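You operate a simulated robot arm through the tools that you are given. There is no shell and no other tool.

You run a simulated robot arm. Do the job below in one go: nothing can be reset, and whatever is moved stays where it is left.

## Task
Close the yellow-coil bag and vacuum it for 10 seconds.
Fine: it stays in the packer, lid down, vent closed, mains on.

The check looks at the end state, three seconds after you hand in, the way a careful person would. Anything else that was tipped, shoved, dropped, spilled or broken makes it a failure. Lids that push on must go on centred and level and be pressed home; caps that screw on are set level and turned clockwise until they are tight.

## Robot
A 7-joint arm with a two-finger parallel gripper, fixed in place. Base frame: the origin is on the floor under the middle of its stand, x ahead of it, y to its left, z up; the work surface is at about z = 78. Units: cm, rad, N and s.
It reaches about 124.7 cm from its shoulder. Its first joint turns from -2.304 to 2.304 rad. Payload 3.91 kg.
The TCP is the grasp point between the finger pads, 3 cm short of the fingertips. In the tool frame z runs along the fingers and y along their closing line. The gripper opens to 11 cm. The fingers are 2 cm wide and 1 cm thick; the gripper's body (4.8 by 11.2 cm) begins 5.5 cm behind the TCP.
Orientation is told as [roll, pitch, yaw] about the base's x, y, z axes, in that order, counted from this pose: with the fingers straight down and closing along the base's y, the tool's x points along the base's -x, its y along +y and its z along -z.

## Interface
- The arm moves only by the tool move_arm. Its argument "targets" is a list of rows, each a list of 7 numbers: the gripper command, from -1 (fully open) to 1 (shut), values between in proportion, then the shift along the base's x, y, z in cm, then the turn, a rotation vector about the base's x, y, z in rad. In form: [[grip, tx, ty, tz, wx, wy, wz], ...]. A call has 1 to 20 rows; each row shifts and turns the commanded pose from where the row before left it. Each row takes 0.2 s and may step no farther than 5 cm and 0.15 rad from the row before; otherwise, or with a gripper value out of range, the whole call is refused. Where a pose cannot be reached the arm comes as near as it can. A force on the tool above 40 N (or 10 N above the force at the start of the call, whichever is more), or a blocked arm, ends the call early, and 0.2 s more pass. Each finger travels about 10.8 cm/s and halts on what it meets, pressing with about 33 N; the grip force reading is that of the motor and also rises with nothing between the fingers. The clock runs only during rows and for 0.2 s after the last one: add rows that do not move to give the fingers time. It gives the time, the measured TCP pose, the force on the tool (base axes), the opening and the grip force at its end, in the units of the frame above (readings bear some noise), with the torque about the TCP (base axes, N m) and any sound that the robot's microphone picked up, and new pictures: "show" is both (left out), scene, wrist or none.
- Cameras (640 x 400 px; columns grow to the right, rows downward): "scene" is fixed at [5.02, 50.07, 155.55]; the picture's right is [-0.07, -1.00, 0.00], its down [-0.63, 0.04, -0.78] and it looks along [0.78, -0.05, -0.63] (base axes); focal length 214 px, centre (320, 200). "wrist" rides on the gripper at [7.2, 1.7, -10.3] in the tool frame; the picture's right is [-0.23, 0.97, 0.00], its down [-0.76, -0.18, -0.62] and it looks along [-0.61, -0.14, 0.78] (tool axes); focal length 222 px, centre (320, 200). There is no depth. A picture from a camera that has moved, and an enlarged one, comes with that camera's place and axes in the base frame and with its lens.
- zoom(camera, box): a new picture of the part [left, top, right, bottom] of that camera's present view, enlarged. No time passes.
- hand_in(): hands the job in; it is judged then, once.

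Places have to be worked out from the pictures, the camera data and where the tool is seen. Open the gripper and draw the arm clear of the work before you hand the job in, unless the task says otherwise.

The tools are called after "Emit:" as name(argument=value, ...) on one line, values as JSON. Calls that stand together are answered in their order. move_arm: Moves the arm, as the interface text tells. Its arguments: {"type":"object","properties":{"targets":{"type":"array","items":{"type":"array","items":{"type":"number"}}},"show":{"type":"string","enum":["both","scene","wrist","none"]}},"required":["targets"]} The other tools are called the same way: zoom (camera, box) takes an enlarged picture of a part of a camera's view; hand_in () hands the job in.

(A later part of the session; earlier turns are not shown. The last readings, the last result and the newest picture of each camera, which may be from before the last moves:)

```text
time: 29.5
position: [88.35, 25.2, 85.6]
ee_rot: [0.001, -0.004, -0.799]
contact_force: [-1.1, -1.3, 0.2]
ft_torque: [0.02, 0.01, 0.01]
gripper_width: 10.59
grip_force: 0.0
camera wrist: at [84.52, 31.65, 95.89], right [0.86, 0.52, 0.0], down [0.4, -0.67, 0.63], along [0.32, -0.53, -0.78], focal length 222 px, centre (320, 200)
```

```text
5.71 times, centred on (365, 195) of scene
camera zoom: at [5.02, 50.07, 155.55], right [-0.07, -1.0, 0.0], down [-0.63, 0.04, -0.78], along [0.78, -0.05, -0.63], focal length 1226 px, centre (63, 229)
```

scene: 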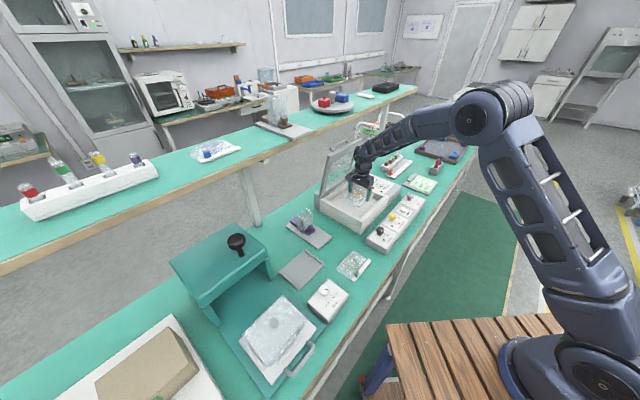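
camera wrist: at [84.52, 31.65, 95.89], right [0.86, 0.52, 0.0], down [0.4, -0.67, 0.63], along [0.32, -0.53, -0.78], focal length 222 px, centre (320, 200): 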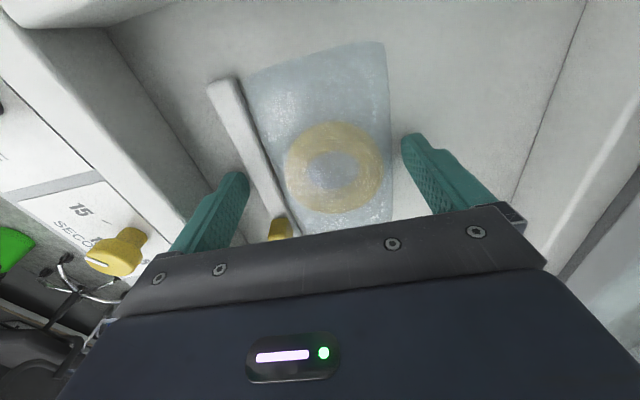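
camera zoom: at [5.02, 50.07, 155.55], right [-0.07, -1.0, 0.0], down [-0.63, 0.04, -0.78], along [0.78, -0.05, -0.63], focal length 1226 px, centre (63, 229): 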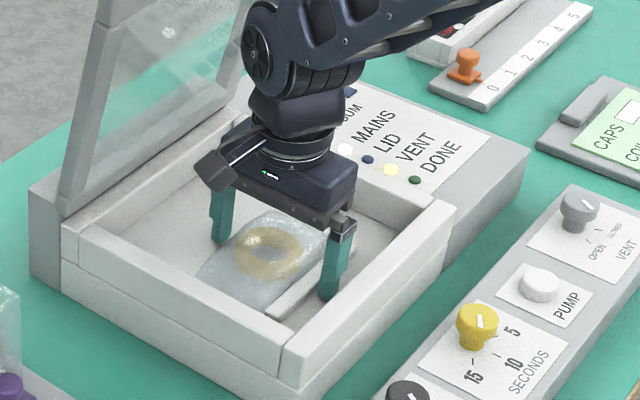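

The bag lies free on the chamber floor. I rise straight up and out of the chamber.

Emit:
move_arm(targets=[[-0.92, 0, 0, 1.5, 0, 0, 0], [-0.92, 0, 0, 3, 0, 0, 0], [-0.92, 0, 0, 3.5, 0, 0.003, 0], [-0.92, 0, 0, 4, 0, 0, 0], [-0.92, 0, 0, 4, 0, 0, 0], [-0.92, -1.5, -1.5, 3, 0, 0, 0], [-0.92, -2, -2, 2, 0, 0, 0], [-0.92, 0, 0, 0, 0, 0, 0]])

Emit:
zoom(camera="scene", box=[310, 130, 410, 240])

Emit:
zoom(camera="wrist", box=[130, 0, 530, 250])

```text
time: 31.3
position: [84.96, 21.64, 106.49]
ee_rot: [0.001, -0.001, -0.799]
contact_force: [0.4, 0.0, 0.5]
ft_torque: [-0.02, 0.03, -0.01]
gripper_width: 10.54
grip_force: 0.1
camera wrist: at [81.03, 28.12, 116.91], right [0.86, 0.52, 0.0], down [0.4, -0.67, 0.62], along [0.32, -0.53, -0.78], focal length 222 px, centre (320, 200)
```

scene: 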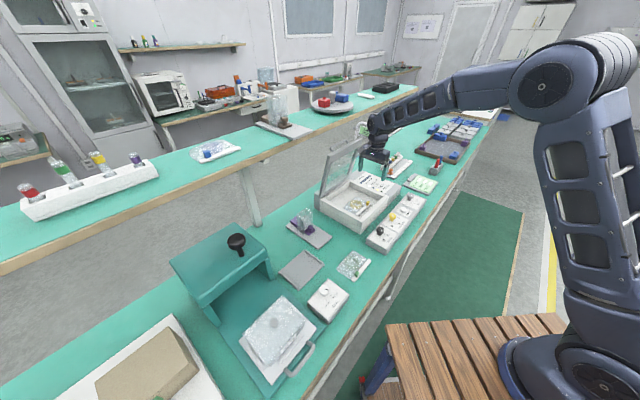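
wrist: 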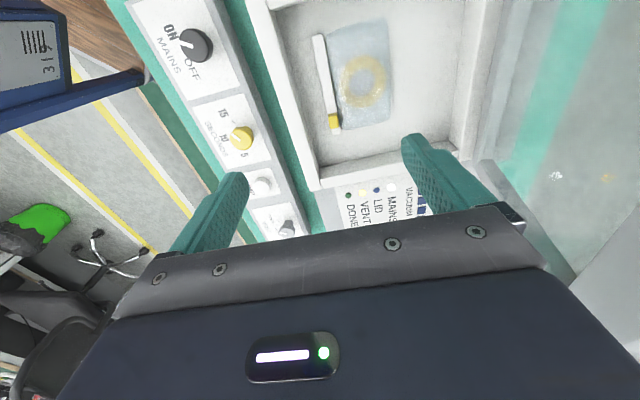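

```text
3.64 times, centred on (360, 185) of scene
camera zoom: at [5.02, 50.07, 155.55], right [-0.07, -1.0, 0.0], down [-0.63, 0.04, -0.78], along [0.78, -0.05, -0.63], focal length 780 px, centre (174, 254)
```

zoom: 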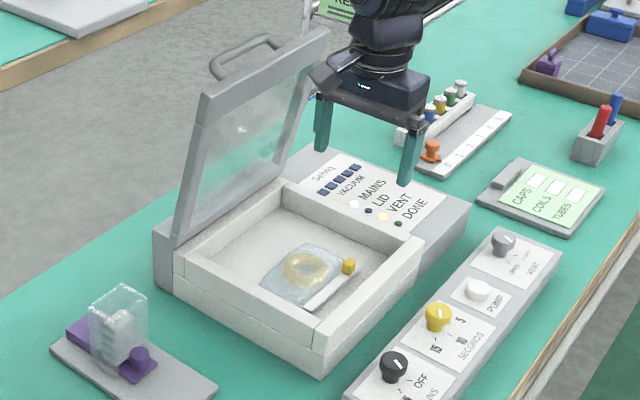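

```text
1.60 times, centred on (330, 125) of wrist
camera zoom: at [81.03, 28.12, 116.91], right [0.86, 0.52, 0.0], down [0.4, -0.67, 0.62], along [0.32, -0.53, -0.78], focal length 355 px, centre (304, 320)
```

zoom: 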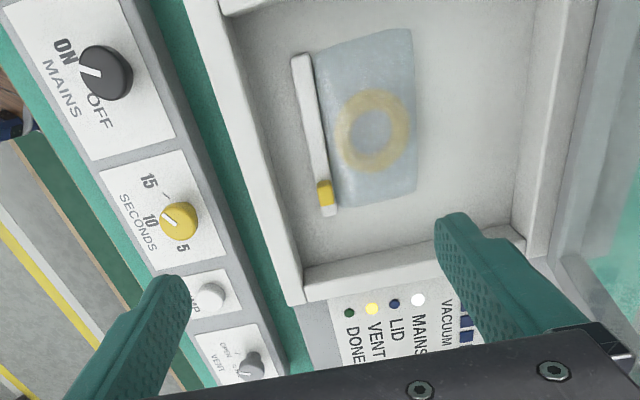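

The bag rests well inside the chamber. This is also a good top view of the control strip, so I zoom in on each knob.

Emit:
zoom(camera="wrist", box=[185, 90, 275, 175])

Emit:
zoom(camera="wrist", box=[235, 165, 325, 245])

Emit:
zoom(camera="wrist", box=[140, 10, 240, 100])

Emit:
zoom(camera="wrist", box=[300, 10, 420, 150])

```text
4.71 times, centred on (230, 132) of wrist
camera zoom: at [81.03, 28.12, 116.91], right [0.86, 0.52, 0.0], down [0.4, -0.67, 0.62], along [0.32, -0.53, -0.78], focal length 1045 px, centre (744, 518)
```

zoom: 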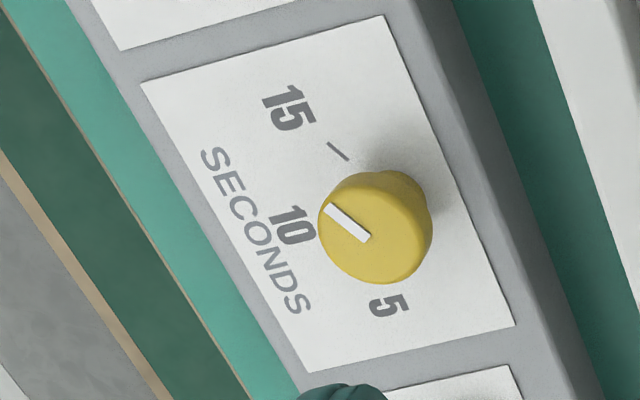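

```text
5.00 times, centred on (280, 205) of wrist
camera zoom: at [81.03, 28.12, 116.91], right [0.86, 0.52, 0.0], down [0.4, -0.67, 0.62], along [0.32, -0.53, -0.78], focal length 1111 px, centre (520, 175)
```

zoom: 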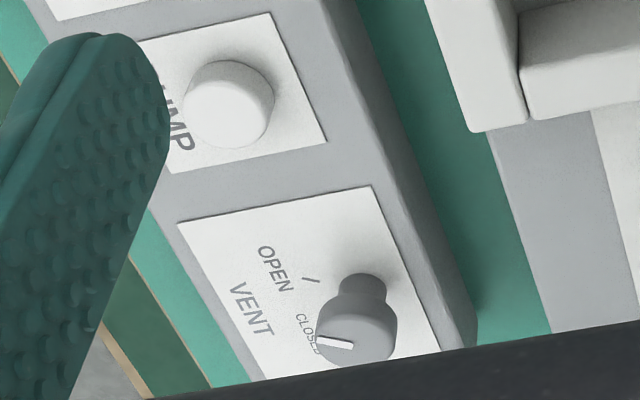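

```text
4.44 times, centred on (190, 55) of wrist
camera zoom: at [81.03, 28.12, 116.91], right [0.86, 0.52, 0.0], down [0.4, -0.67, 0.62], along [0.32, -0.53, -0.78], focal length 987 px, centre (898, 844)
```

zoom: 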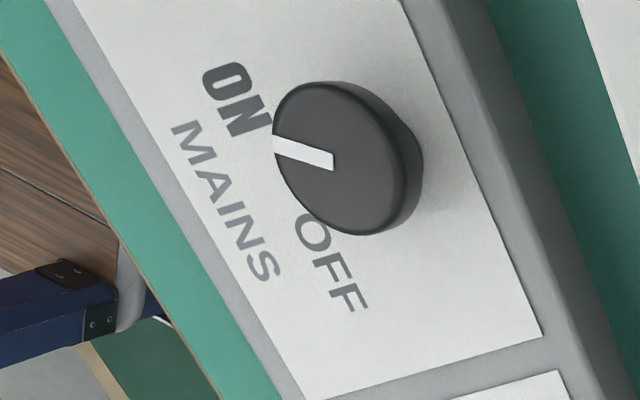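

```text
2.86 times, centred on (360, 80) of wrist
camera zoom: at [81.03, 28.12, 116.91], right [0.86, 0.52, 0.0], down [0.4, -0.67, 0.62], along [0.32, -0.53, -0.78], focal length 635 px, centre (206, 543)
```

zoom: 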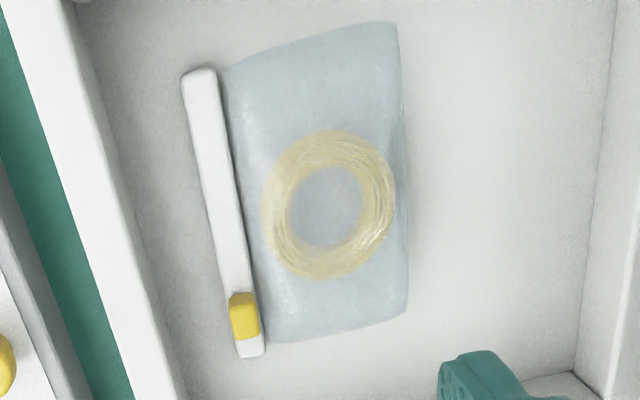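

The strip reads MAINS = ON, SECONDS pointer parallel to the 15 tick, VENT pointing at OPEN. I judge the yellow knob top at about (77.9, 10.4, 85) with roughly 60° between settings; I move above it.

Emit:
move_arm(targets=[[-0.6, -1.77, -2.81, -1.0, 0, 0, 0], [-0.3, -1.77, -2.81, -2.0, 0, 0, 0], [0, -1.77, -2.81, -3.2, 0, 0, 0], [0, -1.75, -2.81, -3.3, 0, 0, 0], [0, 0, 0, 0, 0, 0, 0]])

Emit:
zoom(camera="wrist", box=[240, 50, 400, 190])

Emit:
zoom(camera="scene", box=[350, 170, 440, 260])

```text
time: 32.5
position: [77.73, 10.64, 97.12]
ee_rot: [0.001, -0.003, -0.799]
contact_force: [0.9, 0.0, -0.1]
ft_torque: [-0.02, 0.01, 0.0]
gripper_width: 5.5
grip_force: 0.0
camera wrist: at [73.92, 17.0, 107.43], right [0.86, 0.52, 0.0], down [0.4, -0.67, 0.62], along [0.32, -0.53, -0.78], focal length 222 px, centre (320, 200)
```

scene: 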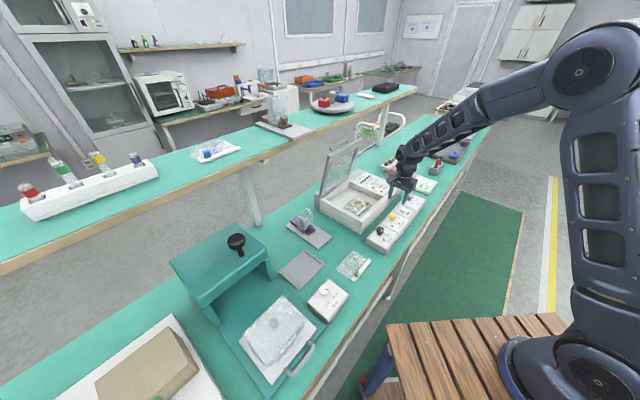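
wrist: 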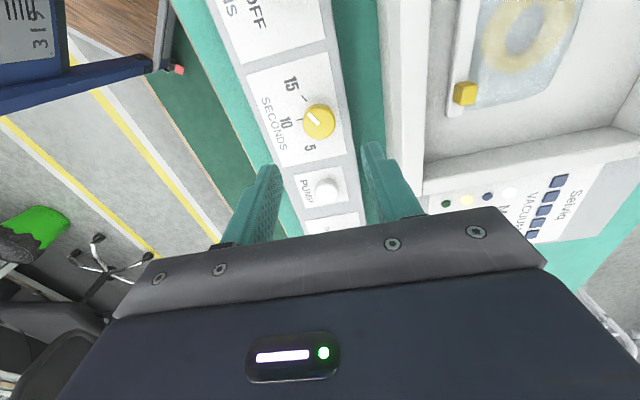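

```text
2.86 times, centred on (320, 120) of wrist
camera zoom: at [73.92, 17.0, 107.43], right [0.86, 0.52, 0.0], down [0.4, -0.67, 0.62], along [0.32, -0.53, -0.78], focal length 635 px, centre (320, 429)
```

zoom: 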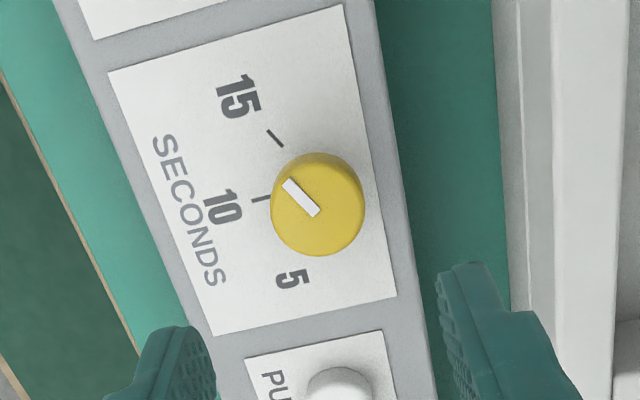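

```text
4.44 times, centred on (395, 215) of scene
camera zoom: at [5.02, 50.07, 155.55], right [-0.07, -1.0, 0.0], down [-0.63, 0.04, -0.78], along [0.78, -0.05, -0.63], focal length 953 px, centre (-13, 133)
```

zoom: 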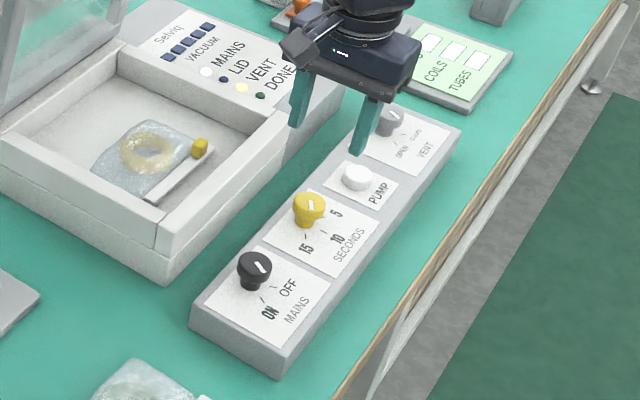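

The pointer is clearly on 15, with the 10 tick about 60° counter-clockwise from it. The knob axis is near (78.2, 10.15); I centre on it and lower around the cap.

Emit:
move_arm(targets=[[0, 0.45, -0.48, -3.5, 0, 0.002, 0], [0, 0, 0, -3.5, 0, 0, 0], [0, 0, 0, -2.6, 0, 0, 0], [0, 0, 0, 0, 0, 0, 0]])

Emit:
zoom(camera="wrist", box=[240, 80, 400, 220])

Emit:
zoom(camera="scene", box=[360, 185, 430, 255])

```text
time: 33.5
position: [78.15, 10.16, 87.41]
ee_rot: [-0.002, -0.001, -0.799]
contact_force: [0.2, 0.6, 0.1]
ft_torque: [-0.02, 0.01, 0.06]
gripper_width: 5.51
grip_force: 0.2
camera wrist: at [74.4, 16.49, 97.79], right [0.86, 0.52, 0.0], down [0.4, -0.67, 0.62], along [0.32, -0.53, -0.78], focal length 222 px, centre (320, 200)
```

scene: 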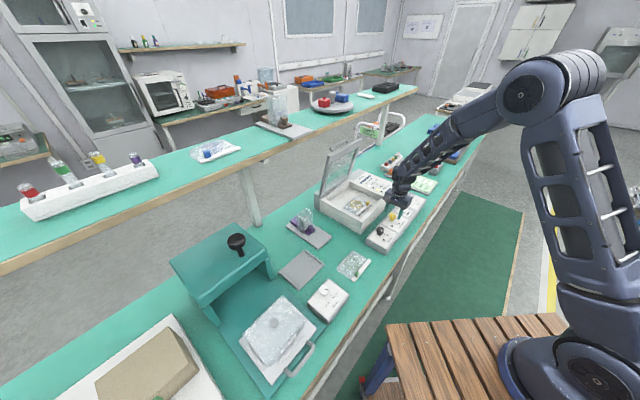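
wrist: 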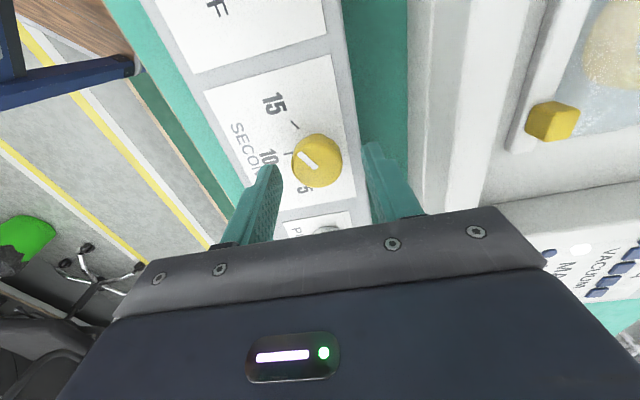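

```text
2.86 times, centred on (320, 150) of wrist
camera zoom: at [74.4, 16.49, 97.79], right [0.86, 0.52, 0.0], down [0.4, -0.67, 0.62], along [0.32, -0.53, -0.78], focal length 635 px, centre (320, 343)
```

zoom: 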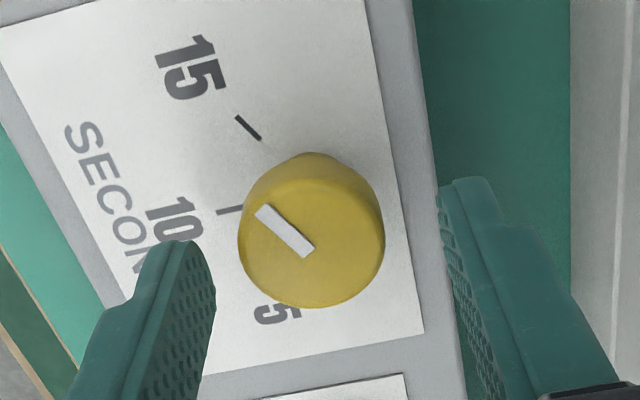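

```text
5.71 times, centred on (395, 220) of scene
camera zoom: at [5.02, 50.07, 155.55], right [-0.07, -1.0, 0.0], down [-0.63, 0.04, -0.78], along [0.78, -0.05, -0.63], focal length 1226 px, centre (-109, 86)
```

zoom: 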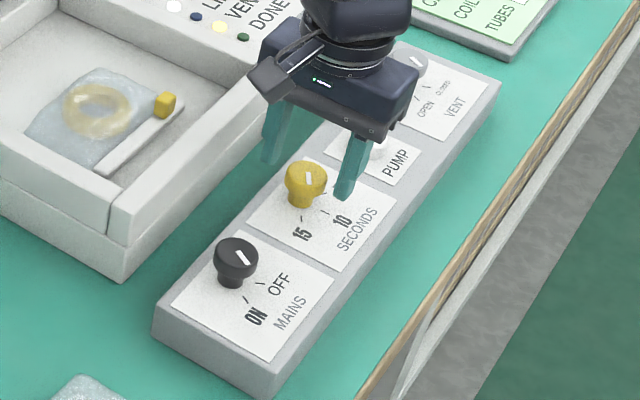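

Knob cap is centred between the fingers. I lower 1 cm more and close on it.

Emit:
move_arm(targets=[[0, -0.18, -0.03, -0.5, 0.002, 0.001, 0], [0.1, 0, 0, -0.5, 0, 0, 0], [0.4, 0, 0, 0, 0, 0, 0], [0.7, 0, 0, 0, 0, 0, 0], [0.7, 0, 0, 0, 0, 0, 0]])

Emit:
zoom(camera="wrist", box=[240, 80, 400, 220])

Emit:
zoom(camera="scene", box=[360, 185, 430, 255])

```text
time: 34.7
position: [77.96, 10.01, 86.45]
ee_rot: [-0.003, 0.004, -0.8]
contact_force: [-0.9, 0.3, -1.1]
ft_torque: [-0.02, -0.19, 0.0]
gripper_width: 3.34
grip_force: 45.0
camera wrist: at [74.24, 16.4, 96.82], right [0.86, 0.52, 0.0], down [0.41, -0.67, 0.62], along [0.32, -0.53, -0.78], focal length 222 px, centre (320, 200)
```

scene: 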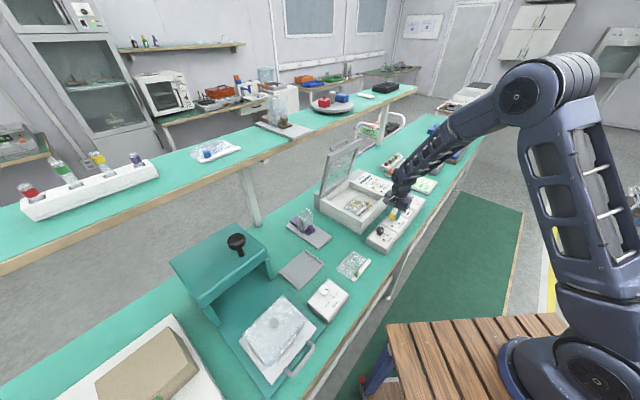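
wrist: 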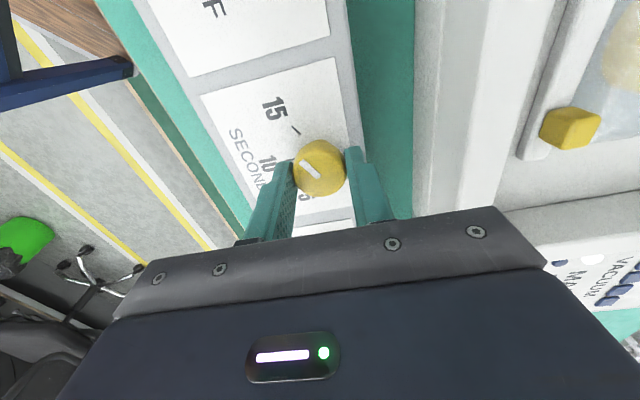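

```text
2.86 times, centred on (320, 150) of wrist
camera zoom: at [74.24, 16.4, 96.82], right [0.86, 0.52, 0.0], down [0.41, -0.67, 0.62], along [0.32, -0.53, -0.78], focal length 635 px, centre (320, 343)
```

zoom: 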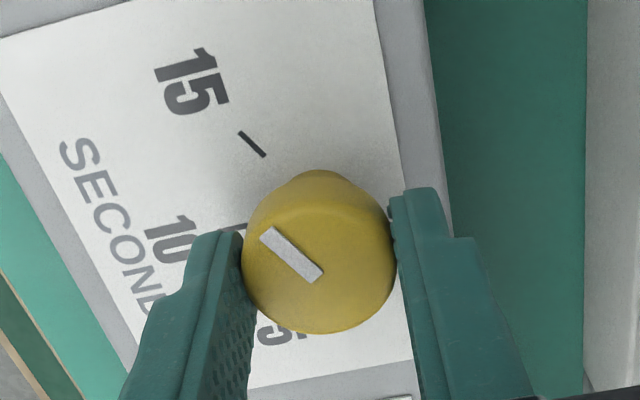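

```text
5.71 times, centred on (395, 220) of scene
camera zoom: at [5.02, 50.07, 155.55], right [-0.07, -1.0, 0.0], down [-0.63, 0.04, -0.78], along [0.78, -0.05, -0.63], focal length 1226 px, centre (-109, 86)
```

zoom: 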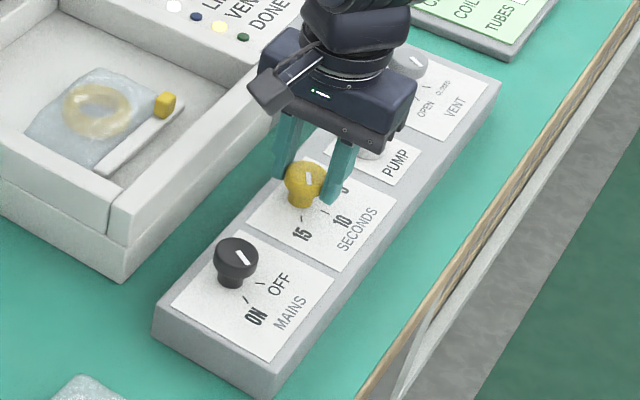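

Gripped on the knob (3.34 cm). I turn it counter-clockwise about its own axis, half of the way first.

Emit:
move_arm(targets=[[0.7, 0, 0, 0, 0, 0, 0.1], [0.7, 0, 0, 0, 0, 0, 0.12], [0.7, 0, 0, 0, 0, 0, 0.12], [0.7, 0, 0, 0, 0, 0, 0.12], [0.7, 0, 0, 0, 0, 0, 0]])

Emit:
zoom(camera="wrist", box=[240, 80, 400, 220])

Emit:
zoom(camera="scene", box=[360, 185, 430, 255])

```text
time: 35.9
position: [78.04, 10.13, 86.49]
ee_rot: [-0.003, 0.001, -0.337]
contact_force: [-6.5, 6.7, -2.6]
ft_torque: [0.22, 0.06, 0.0]
gripper_width: 3.35
grip_force: 44.7
camera wrist: at [71.84, 14.07, 96.83], right [0.54, 0.84, 0.0], down [0.66, -0.42, 0.62], along [0.52, -0.33, -0.78], focal length 222 px, centre (320, 200)
```

scene: 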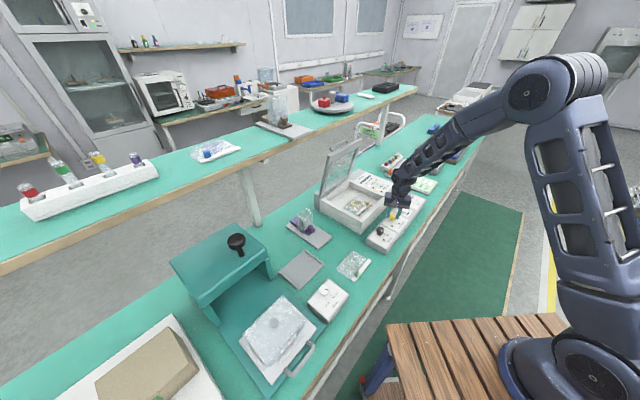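
wrist: 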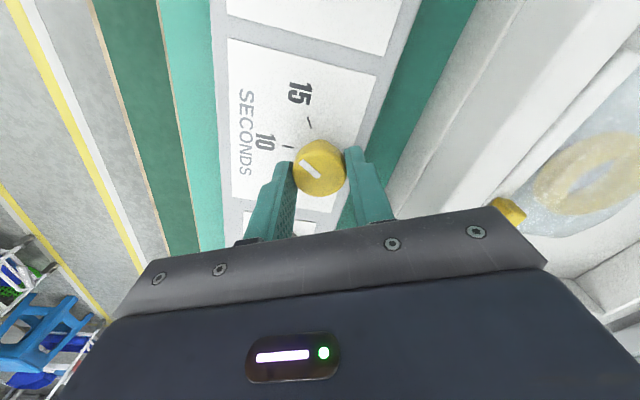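

```text
2.86 times, centred on (320, 150) of wrist
camera zoom: at [71.84, 14.07, 96.83], right [0.54, 0.84, 0.0], down [0.66, -0.42, 0.62], along [0.52, -0.33, -0.78], focal length 635 px, centre (320, 343)
```

zoom: 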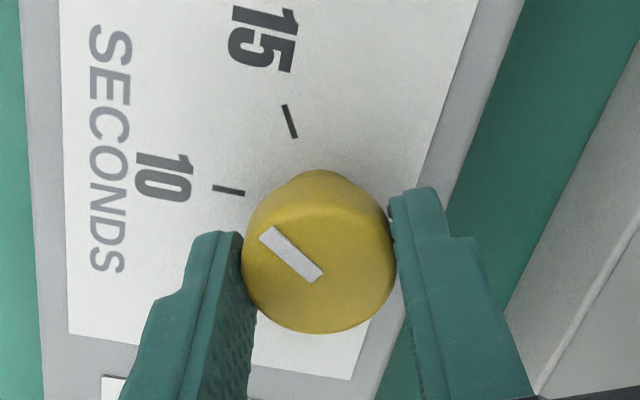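

```text
5.71 times, centred on (395, 220) of scene
camera zoom: at [5.02, 50.07, 155.55], right [-0.07, -1.0, 0.0], down [-0.63, 0.04, -0.78], along [0.78, -0.05, -0.63], focal length 1226 px, centre (-109, 86)
```

zoom: 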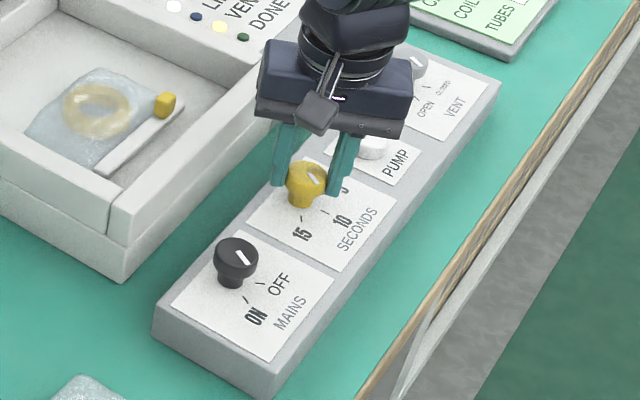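

The knob follows; by the picture about 34-36° remain to the 10 tick. I turn the rest.

Emit:
move_arm(targets=[[0.7, -0.03, 0.03, 0, 0, 0, 0.12], [0.7, -0.03, 0.03, 0, 0, 0, 0.12], [0.7, 0, 0, 0, 0, 0, 0.12], [0.7, 0, 0, 0, 0, 0, 0.12], [0.7, 0, 0, 0, 0, 0, 0.1], [0.7, 0, 0, 0, 0, 0, 0]])

Emit:
zoom(camera="wrist", box=[240, 80, 400, 220])

Emit:
zoom(camera="scene", box=[360, 185, 430, 255])

```text
time: 37.3
position: [78.01, 10.06, 86.41]
ee_rot: [0.002, 0.001, 0.243]
contact_force: [-0.1, 7.6, -2.9]
ft_torque: [0.31, -0.32, 0.02]
gripper_width: 3.33
grip_force: 44.6
camera wrist: at [70.67, 10.04, 96.83], right [-0.01, 1.0, 0.0], down [0.78, 0.01, 0.62], along [0.62, 0.01, -0.78], focal length 222 px, centre (320, 200)
```

scene: 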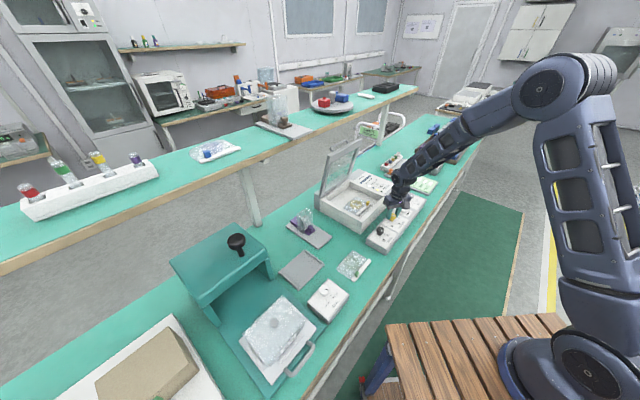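
wrist: 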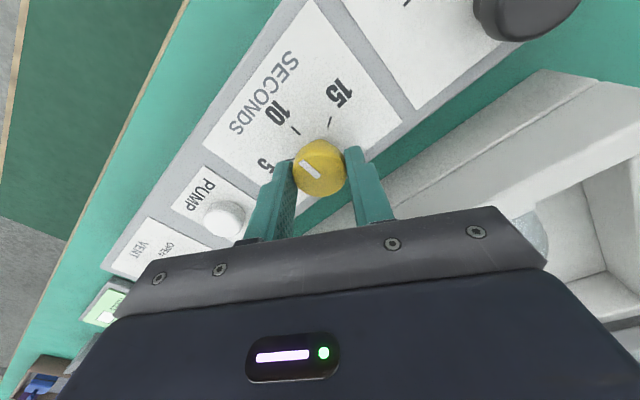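

```text
2.86 times, centred on (320, 150) of wrist
camera zoom: at [70.67, 10.04, 96.83], right [-0.01, 1.0, 0.0], down [0.78, 0.01, 0.62], along [0.62, 0.01, -0.78], focal length 635 px, centre (320, 343)
```

zoom: 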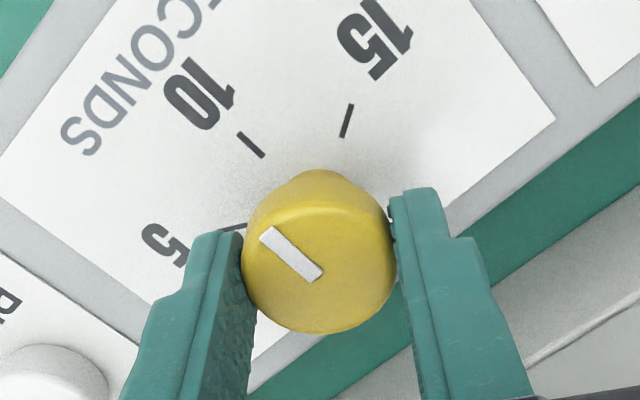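

```text
5.71 times, centred on (395, 220) of scene
camera zoom: at [5.02, 50.07, 155.55], right [-0.07, -1.0, 0.0], down [-0.63, 0.04, -0.78], along [0.78, -0.05, -0.63], focal length 1226 px, centre (-109, 86)
```

zoom: 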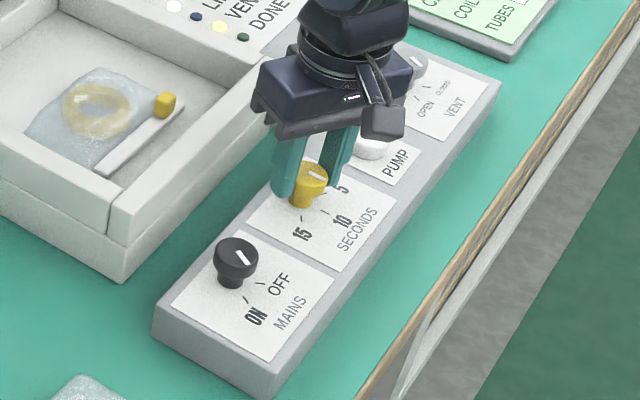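

By the vanishing-point check, the pointer and the 10 tick agree within about a degree. I release the knob and rise to verify.

Emit:
move_arm(targets=[[0.4, 0, 0, 0, 0, 0, 0], [0.0, 0, 0, 0, 0, 0, 0], [0.0, 0, 0, 3, 0, 0, 0], [0.0, 0, 0, 4, 0, 0, 0], [0.0, 0, 0, 4, 0, 0, 0], [0, 0, 0, 0, 0, 0, 0]])

Emit:
zoom(camera="wrist", box=[220, 50, 400, 200])

Emit:
zoom(camera="scene", box=[360, 185, 430, 255])

```text
time: 38.7
position: [78.13, 10.02, 97.39]
ee_rot: [-0.001, 0.001, 0.243]
contact_force: [0.0, -0.3, 0.3]
ft_torque: [-0.02, 0.02, 0.01]
gripper_width: 5.49
grip_force: 0.1
camera wrist: at [70.67, 9.99, 107.85], right [-0.01, 1.0, 0.0], down [0.78, 0.01, 0.62], along [0.62, 0.01, -0.78], focal length 222 px, centre (320, 200)
```

scene: 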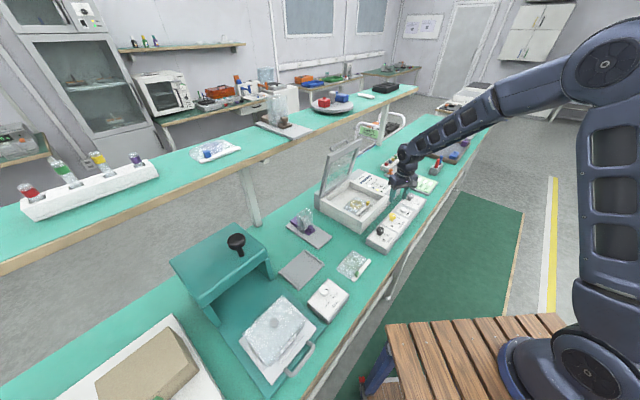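
wrist: 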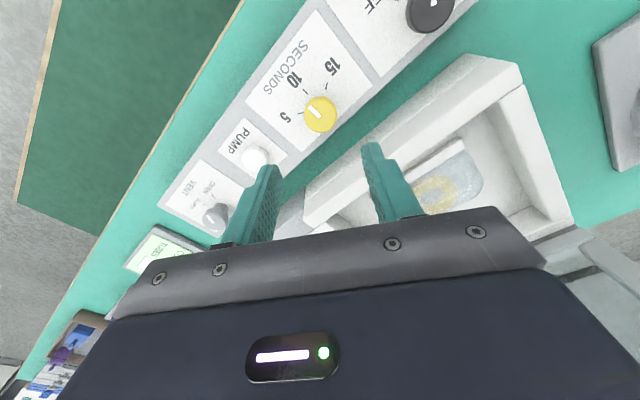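

```text
2.67 times, centred on (310, 125) of wrist
camera zoom: at [70.67, 9.99, 107.85], right [-0.01, 1.0, 0.0], down [0.78, 0.01, 0.62], along [0.62, 0.01, -0.78], focal length 592 px, centre (347, 400)
```

zoom: 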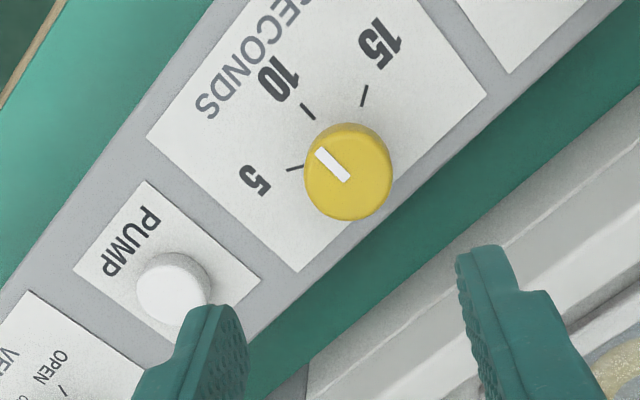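

```text
5.71 times, centred on (395, 220) of scene
camera zoom: at [5.02, 50.07, 155.55], right [-0.07, -1.0, 0.0], down [-0.63, 0.04, -0.78], along [0.78, -0.05, -0.63], focal length 1226 px, centre (-109, 86)
```

zoom: 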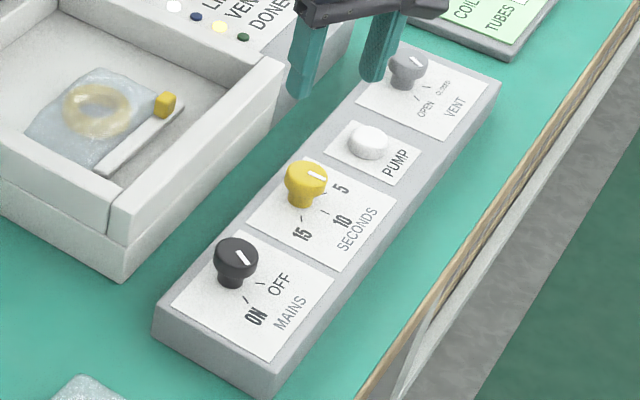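

SECONDS now points at 10. Next the VENT knob, judged at about (92.8, -4.4): I move above it while turning the wrist back to yaw -0.8.

Emit:
move_arm(targets=[[0, 2.1, -2.06, 0.3, 0, 0, -0.149], [0, 2.1, -2.06, 0, 0, 0, -0.149], [0, 2.1, -2.06, 0, 0, 0, -0.149], [0, 2.1, -2.06, 0, 0, 0, -0.149], [0, 2.1, -2.06, 0, 0, 0, -0.149], [0, 2.1, -2.06, 0, 0, 0, -0.149], [0, 2.1, -2.06, 0, 0, 0, -0.149], [0, 0, 0, 0, 0, 0, 0]])

Emit:
zoom(camera="wrist", box=[240, 50, 400, 190])

Emit:
zoom(camera="scene", box=[370, 160, 440, 230])

```text
time: 40.5
position: [92.88, -4.46, 97.75]
ee_rot: [-0.003, 0.002, -0.802]
contact_force: [-0.3, -0.1, -0.1]
ft_torque: [0.0, -0.02, 0.02]
gripper_width: 5.5
grip_force: 0.1
camera wrist: at [89.05, 2.01, 108.15], right [0.86, 0.51, 0.0], down [0.4, -0.67, 0.62], along [0.32, -0.53, -0.78], focal length 222 px, centre (320, 200)
```

scene: 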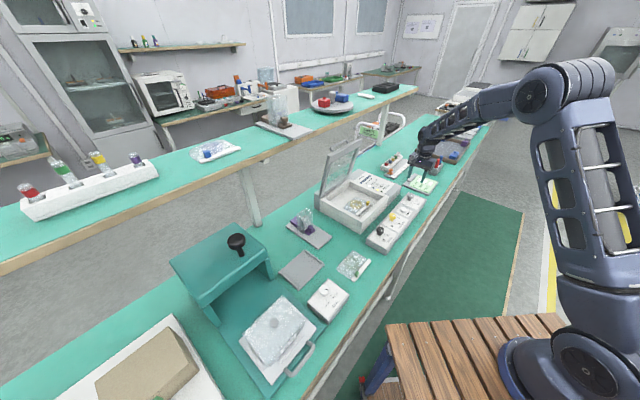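
wrist: 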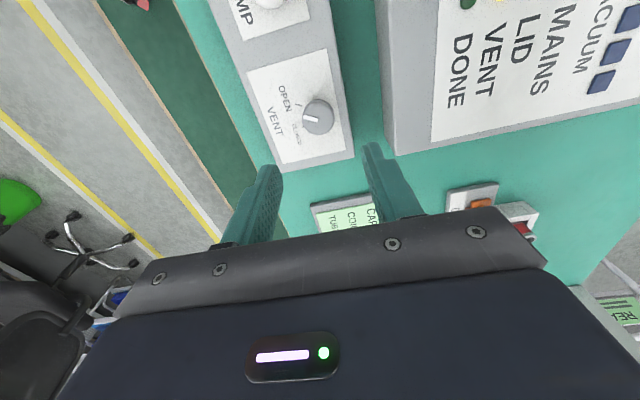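

```text
2.86 times, centred on (320, 120) of wrist
camera zoom: at [89.05, 2.01, 108.15], right [0.86, 0.51, 0.0], down [0.4, -0.67, 0.62], along [0.32, -0.53, -0.78], focal length 635 px, centre (320, 429)
```

zoom: 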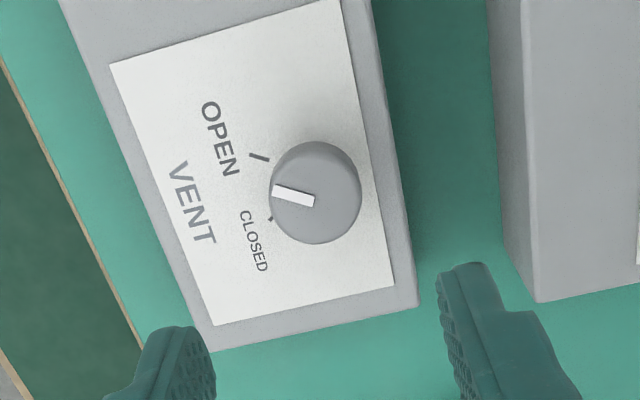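

```text
5.71 times, centred on (405, 195) of scene
camera zoom: at [5.02, 50.07, 155.55], right [-0.07, -1.0, 0.0], down [-0.63, 0.04, -0.78], along [0.78, -0.05, -0.63], focal length 1226 px, centre (-166, 229)
```

zoom: 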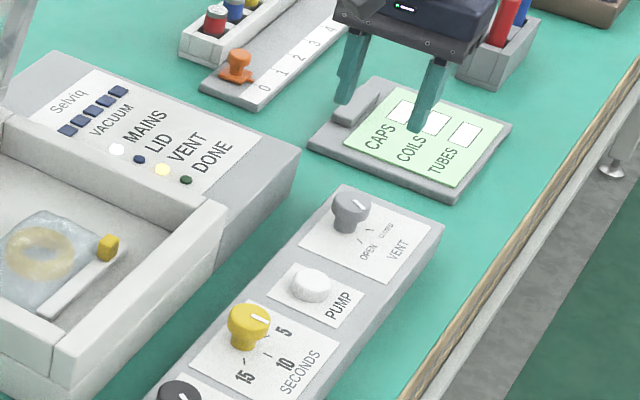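

The VENT pointer sits on OPEN (about 30° to one side), CLOSED lies about 60° counter-clockwise. The knob axis is near (93.0, -4.7); I descend around the cap and close on it.

Emit:
move_arm(targets=[[0, 0.12, -0.24, -3.8, 0.003, -0.002, 0], [0, 0, 0, -3.8, 0, 0, 0], [0, 0, 0, -2.7, 0, 0, 0], [0, 0, 0, -0.9, 0, 0, 0], [0.1, 0, 0, 0, 0, 0, 0], [0.4, 0, 0, 0, 0, 0, 0], [0.7, 0, 0, 0, 0, 0, 0], [0.7, 0, 0, 0, 0, 0, 0]])

Emit:
zoom(camera="wrist", box=[240, 80, 400, 220])

Emit:
zoom(camera="scene", box=[370, 160, 440, 230])

```text
time: 42.3
position: [92.82, -4.71, 86.53]
ee_rot: [0.0, 0.002, -0.803]
contact_force: [-15.5, -10.8, -0.7]
ft_torque: [-0.24, 0.48, -0.02]
gripper_width: 3.38
grip_force: 44.8
camera wrist: at [89.01, 1.64, 96.91], right [0.86, 0.51, 0.0], down [0.4, -0.67, 0.62], along [0.32, -0.53, -0.78], focal length 222 px, centre (320, 200)
```

scene: 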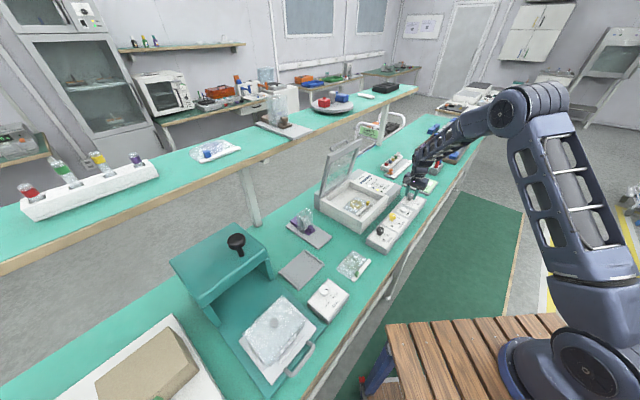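
wrist: 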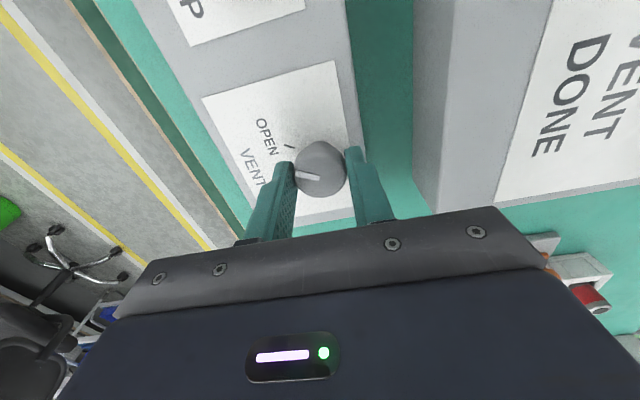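

```text
2.86 times, centred on (320, 150) of wrist
camera zoom: at [89.01, 1.64, 96.91], right [0.86, 0.51, 0.0], down [0.4, -0.67, 0.62], along [0.32, -0.53, -0.78], focal length 635 px, centre (320, 343)
```

zoom: 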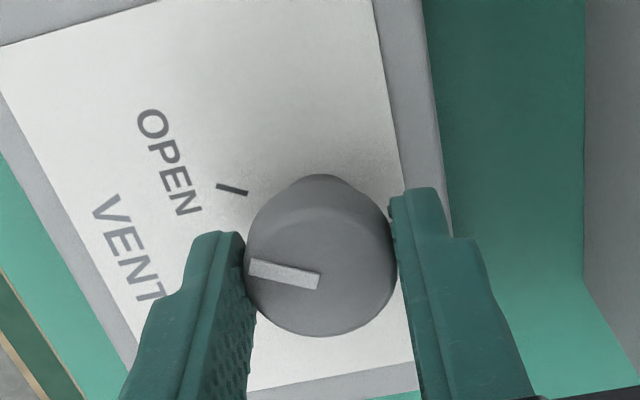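

```text
5.71 times, centred on (405, 195) of scene
camera zoom: at [5.02, 50.07, 155.55], right [-0.07, -1.0, 0.0], down [-0.63, 0.04, -0.78], along [0.78, -0.05, -0.63], focal length 1226 px, centre (-166, 229)
```

zoom: 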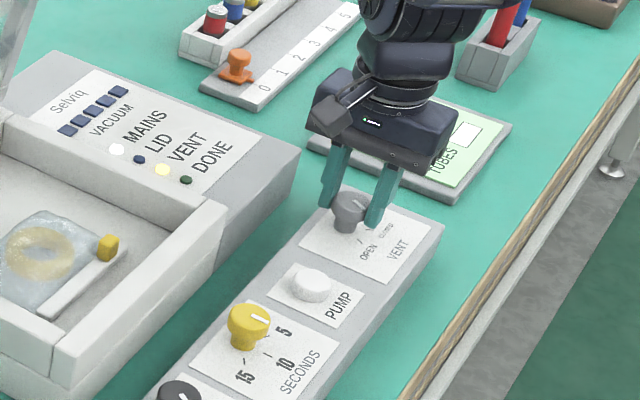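

Gripped; a little sideways load shows the knob sits slightly toward the robot, so I ease that way while turning counter-clockwise.

Emit:
move_arm(targets=[[0.7, -0.12, -0.1, 0, 0, 0, 0.06], [0.7, 0, 0, 0, 0, 0, 0.12], [0.7, 0, 0, 0, 0, 0, 0.12], [0.7, 0, 0, 0, 0, 0, 0.12], [0.7, 0, 0, 0, 0, 0, 0.12], [0.7, 0, 0, 0, 0, 0, 0.12], [0.7, 0, 0, 0, 0, 0, 0.12], [0.7, 0, 0, 0, 0, 0, 0]])

Emit:
zoom(camera="wrist", box=[240, 80, 400, 220])

Emit:
zoom(camera="scene", box=[370, 160, 440, 230])

```text
time: 44.1
position: [92.7, -4.73, 86.63]
ee_rot: [0.003, 0.003, -0.02]
contact_force: [-0.1, -15.7, -7.5]
ft_torque: [-0.16, -0.09, -0.01]
gripper_width: 3.37
grip_force: 45.5
camera wrist: at [85.62, -2.93, 96.92], right [0.25, 0.97, 0.0], down [0.76, -0.2, 0.62], along [0.6, -0.15, -0.78], focal length 222 px, centre (320, 200)
```

scene: 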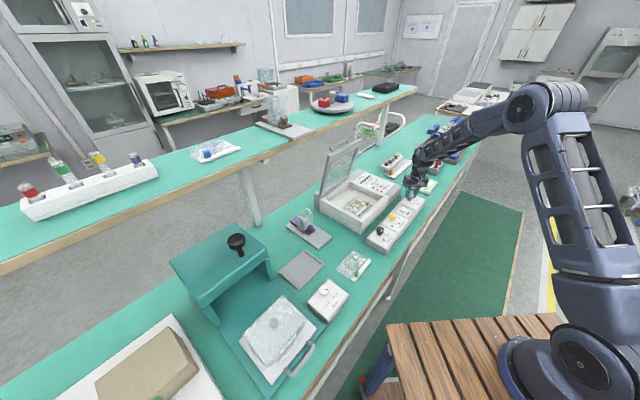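
wrist: 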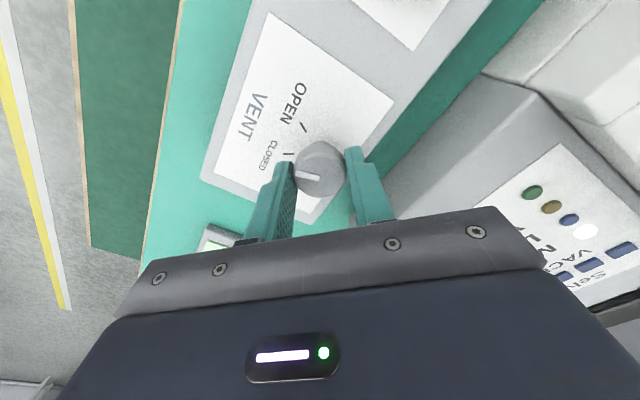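

```text
2.86 times, centred on (320, 150) of wrist
camera zoom: at [85.62, -2.93, 96.92], right [0.25, 0.97, 0.0], down [0.76, -0.2, 0.62], along [0.6, -0.15, -0.78], focal length 635 px, centre (320, 343)
```

zoom: 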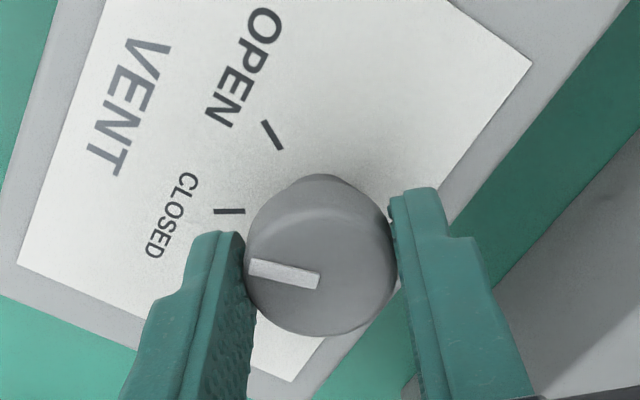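

```text
5.71 times, centred on (405, 195) of scene
camera zoom: at [5.02, 50.07, 155.55], right [-0.07, -1.0, 0.0], down [-0.63, 0.04, -0.78], along [0.78, -0.05, -0.63], focal length 1226 px, centre (-166, 229)
```

zoom: 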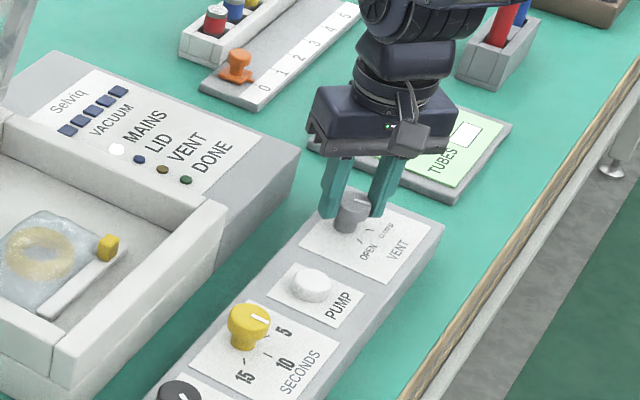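

The VENT lamp has gone dark; the pointer is about 16° short of the CLOSED tick. I turn the last bit.

Emit:
move_arm(targets=[[0.7, 0.03, -0.06, -0.05, 0, 0, 0.1], [0.7, 0, 0, 0, 0, 0, 0.1], [0.7, 0, 0, 0, 0, 0, 0.08], [0.7, 0, 0, 0, 0, 0, 0]])

Emit:
zoom(camera="wrist", box=[240, 80, 400, 220])

Emit:
zoom(camera="scene", box=[370, 160, 440, 230])

```text
time: 45.1
position: [92.89, -4.81, 86.42]
ee_rot: [0.003, 0.003, 0.26]
contact_force: [-0.7, -13.0, 3.5]
ft_torque: [-0.3, -0.01, -0.36]
gripper_width: 3.37
grip_force: 44.6
camera wrist: at [85.38, -5.0, 96.91], right [-0.03, 1.0, 0.0], down [0.78, 0.02, 0.62], along [0.62, 0.02, -0.78], focal length 222 px, centre (320, 200)
```

scene: 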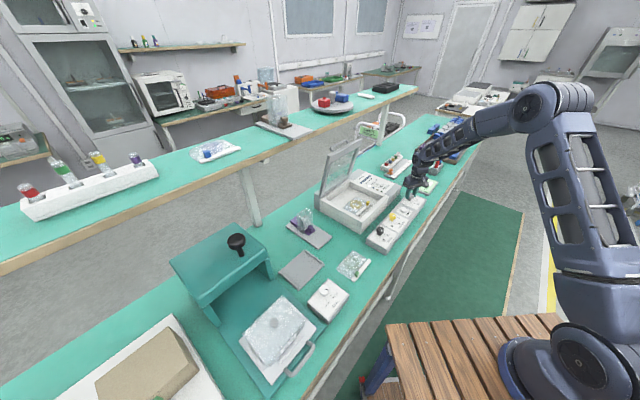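
wrist: 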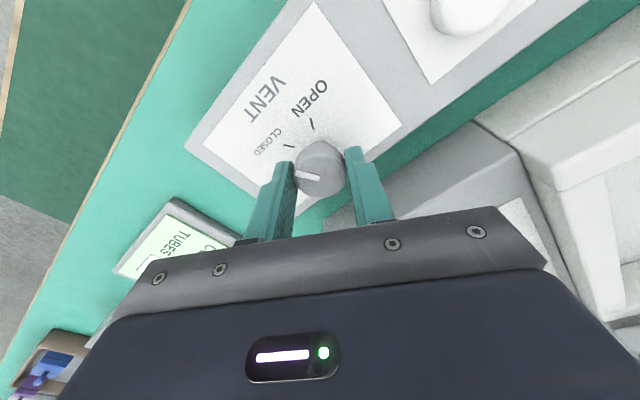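

```text
2.86 times, centred on (320, 150) of wrist
camera zoom: at [85.38, -5.0, 96.91], right [-0.03, 1.0, 0.0], down [0.78, 0.02, 0.62], along [0.62, 0.02, -0.78], focal length 635 px, centre (320, 343)
```

zoom: 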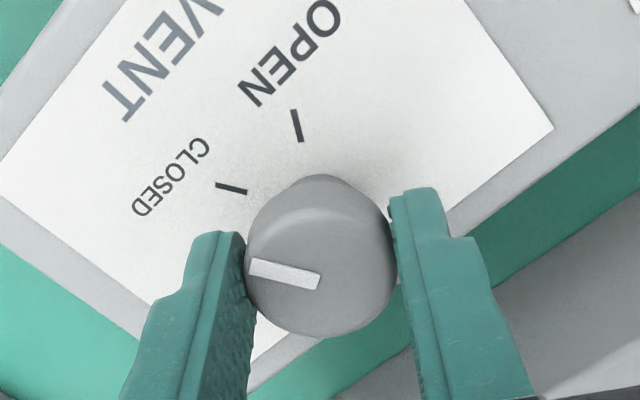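

```text
5.71 times, centred on (405, 195) of scene
camera zoom: at [5.02, 50.07, 155.55], right [-0.07, -1.0, 0.0], down [-0.63, 0.04, -0.78], along [0.78, -0.05, -0.63], focal length 1226 px, centre (-166, 229)
```

zoom: 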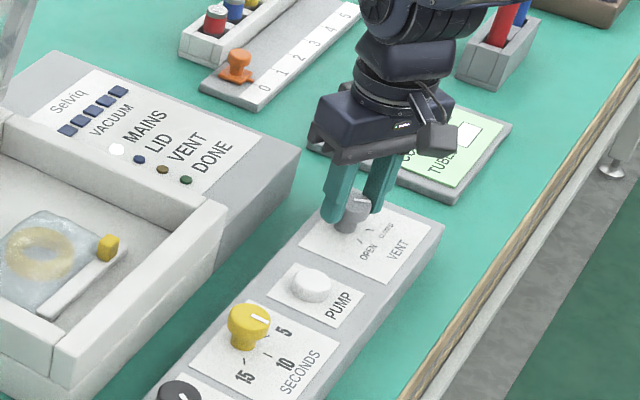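

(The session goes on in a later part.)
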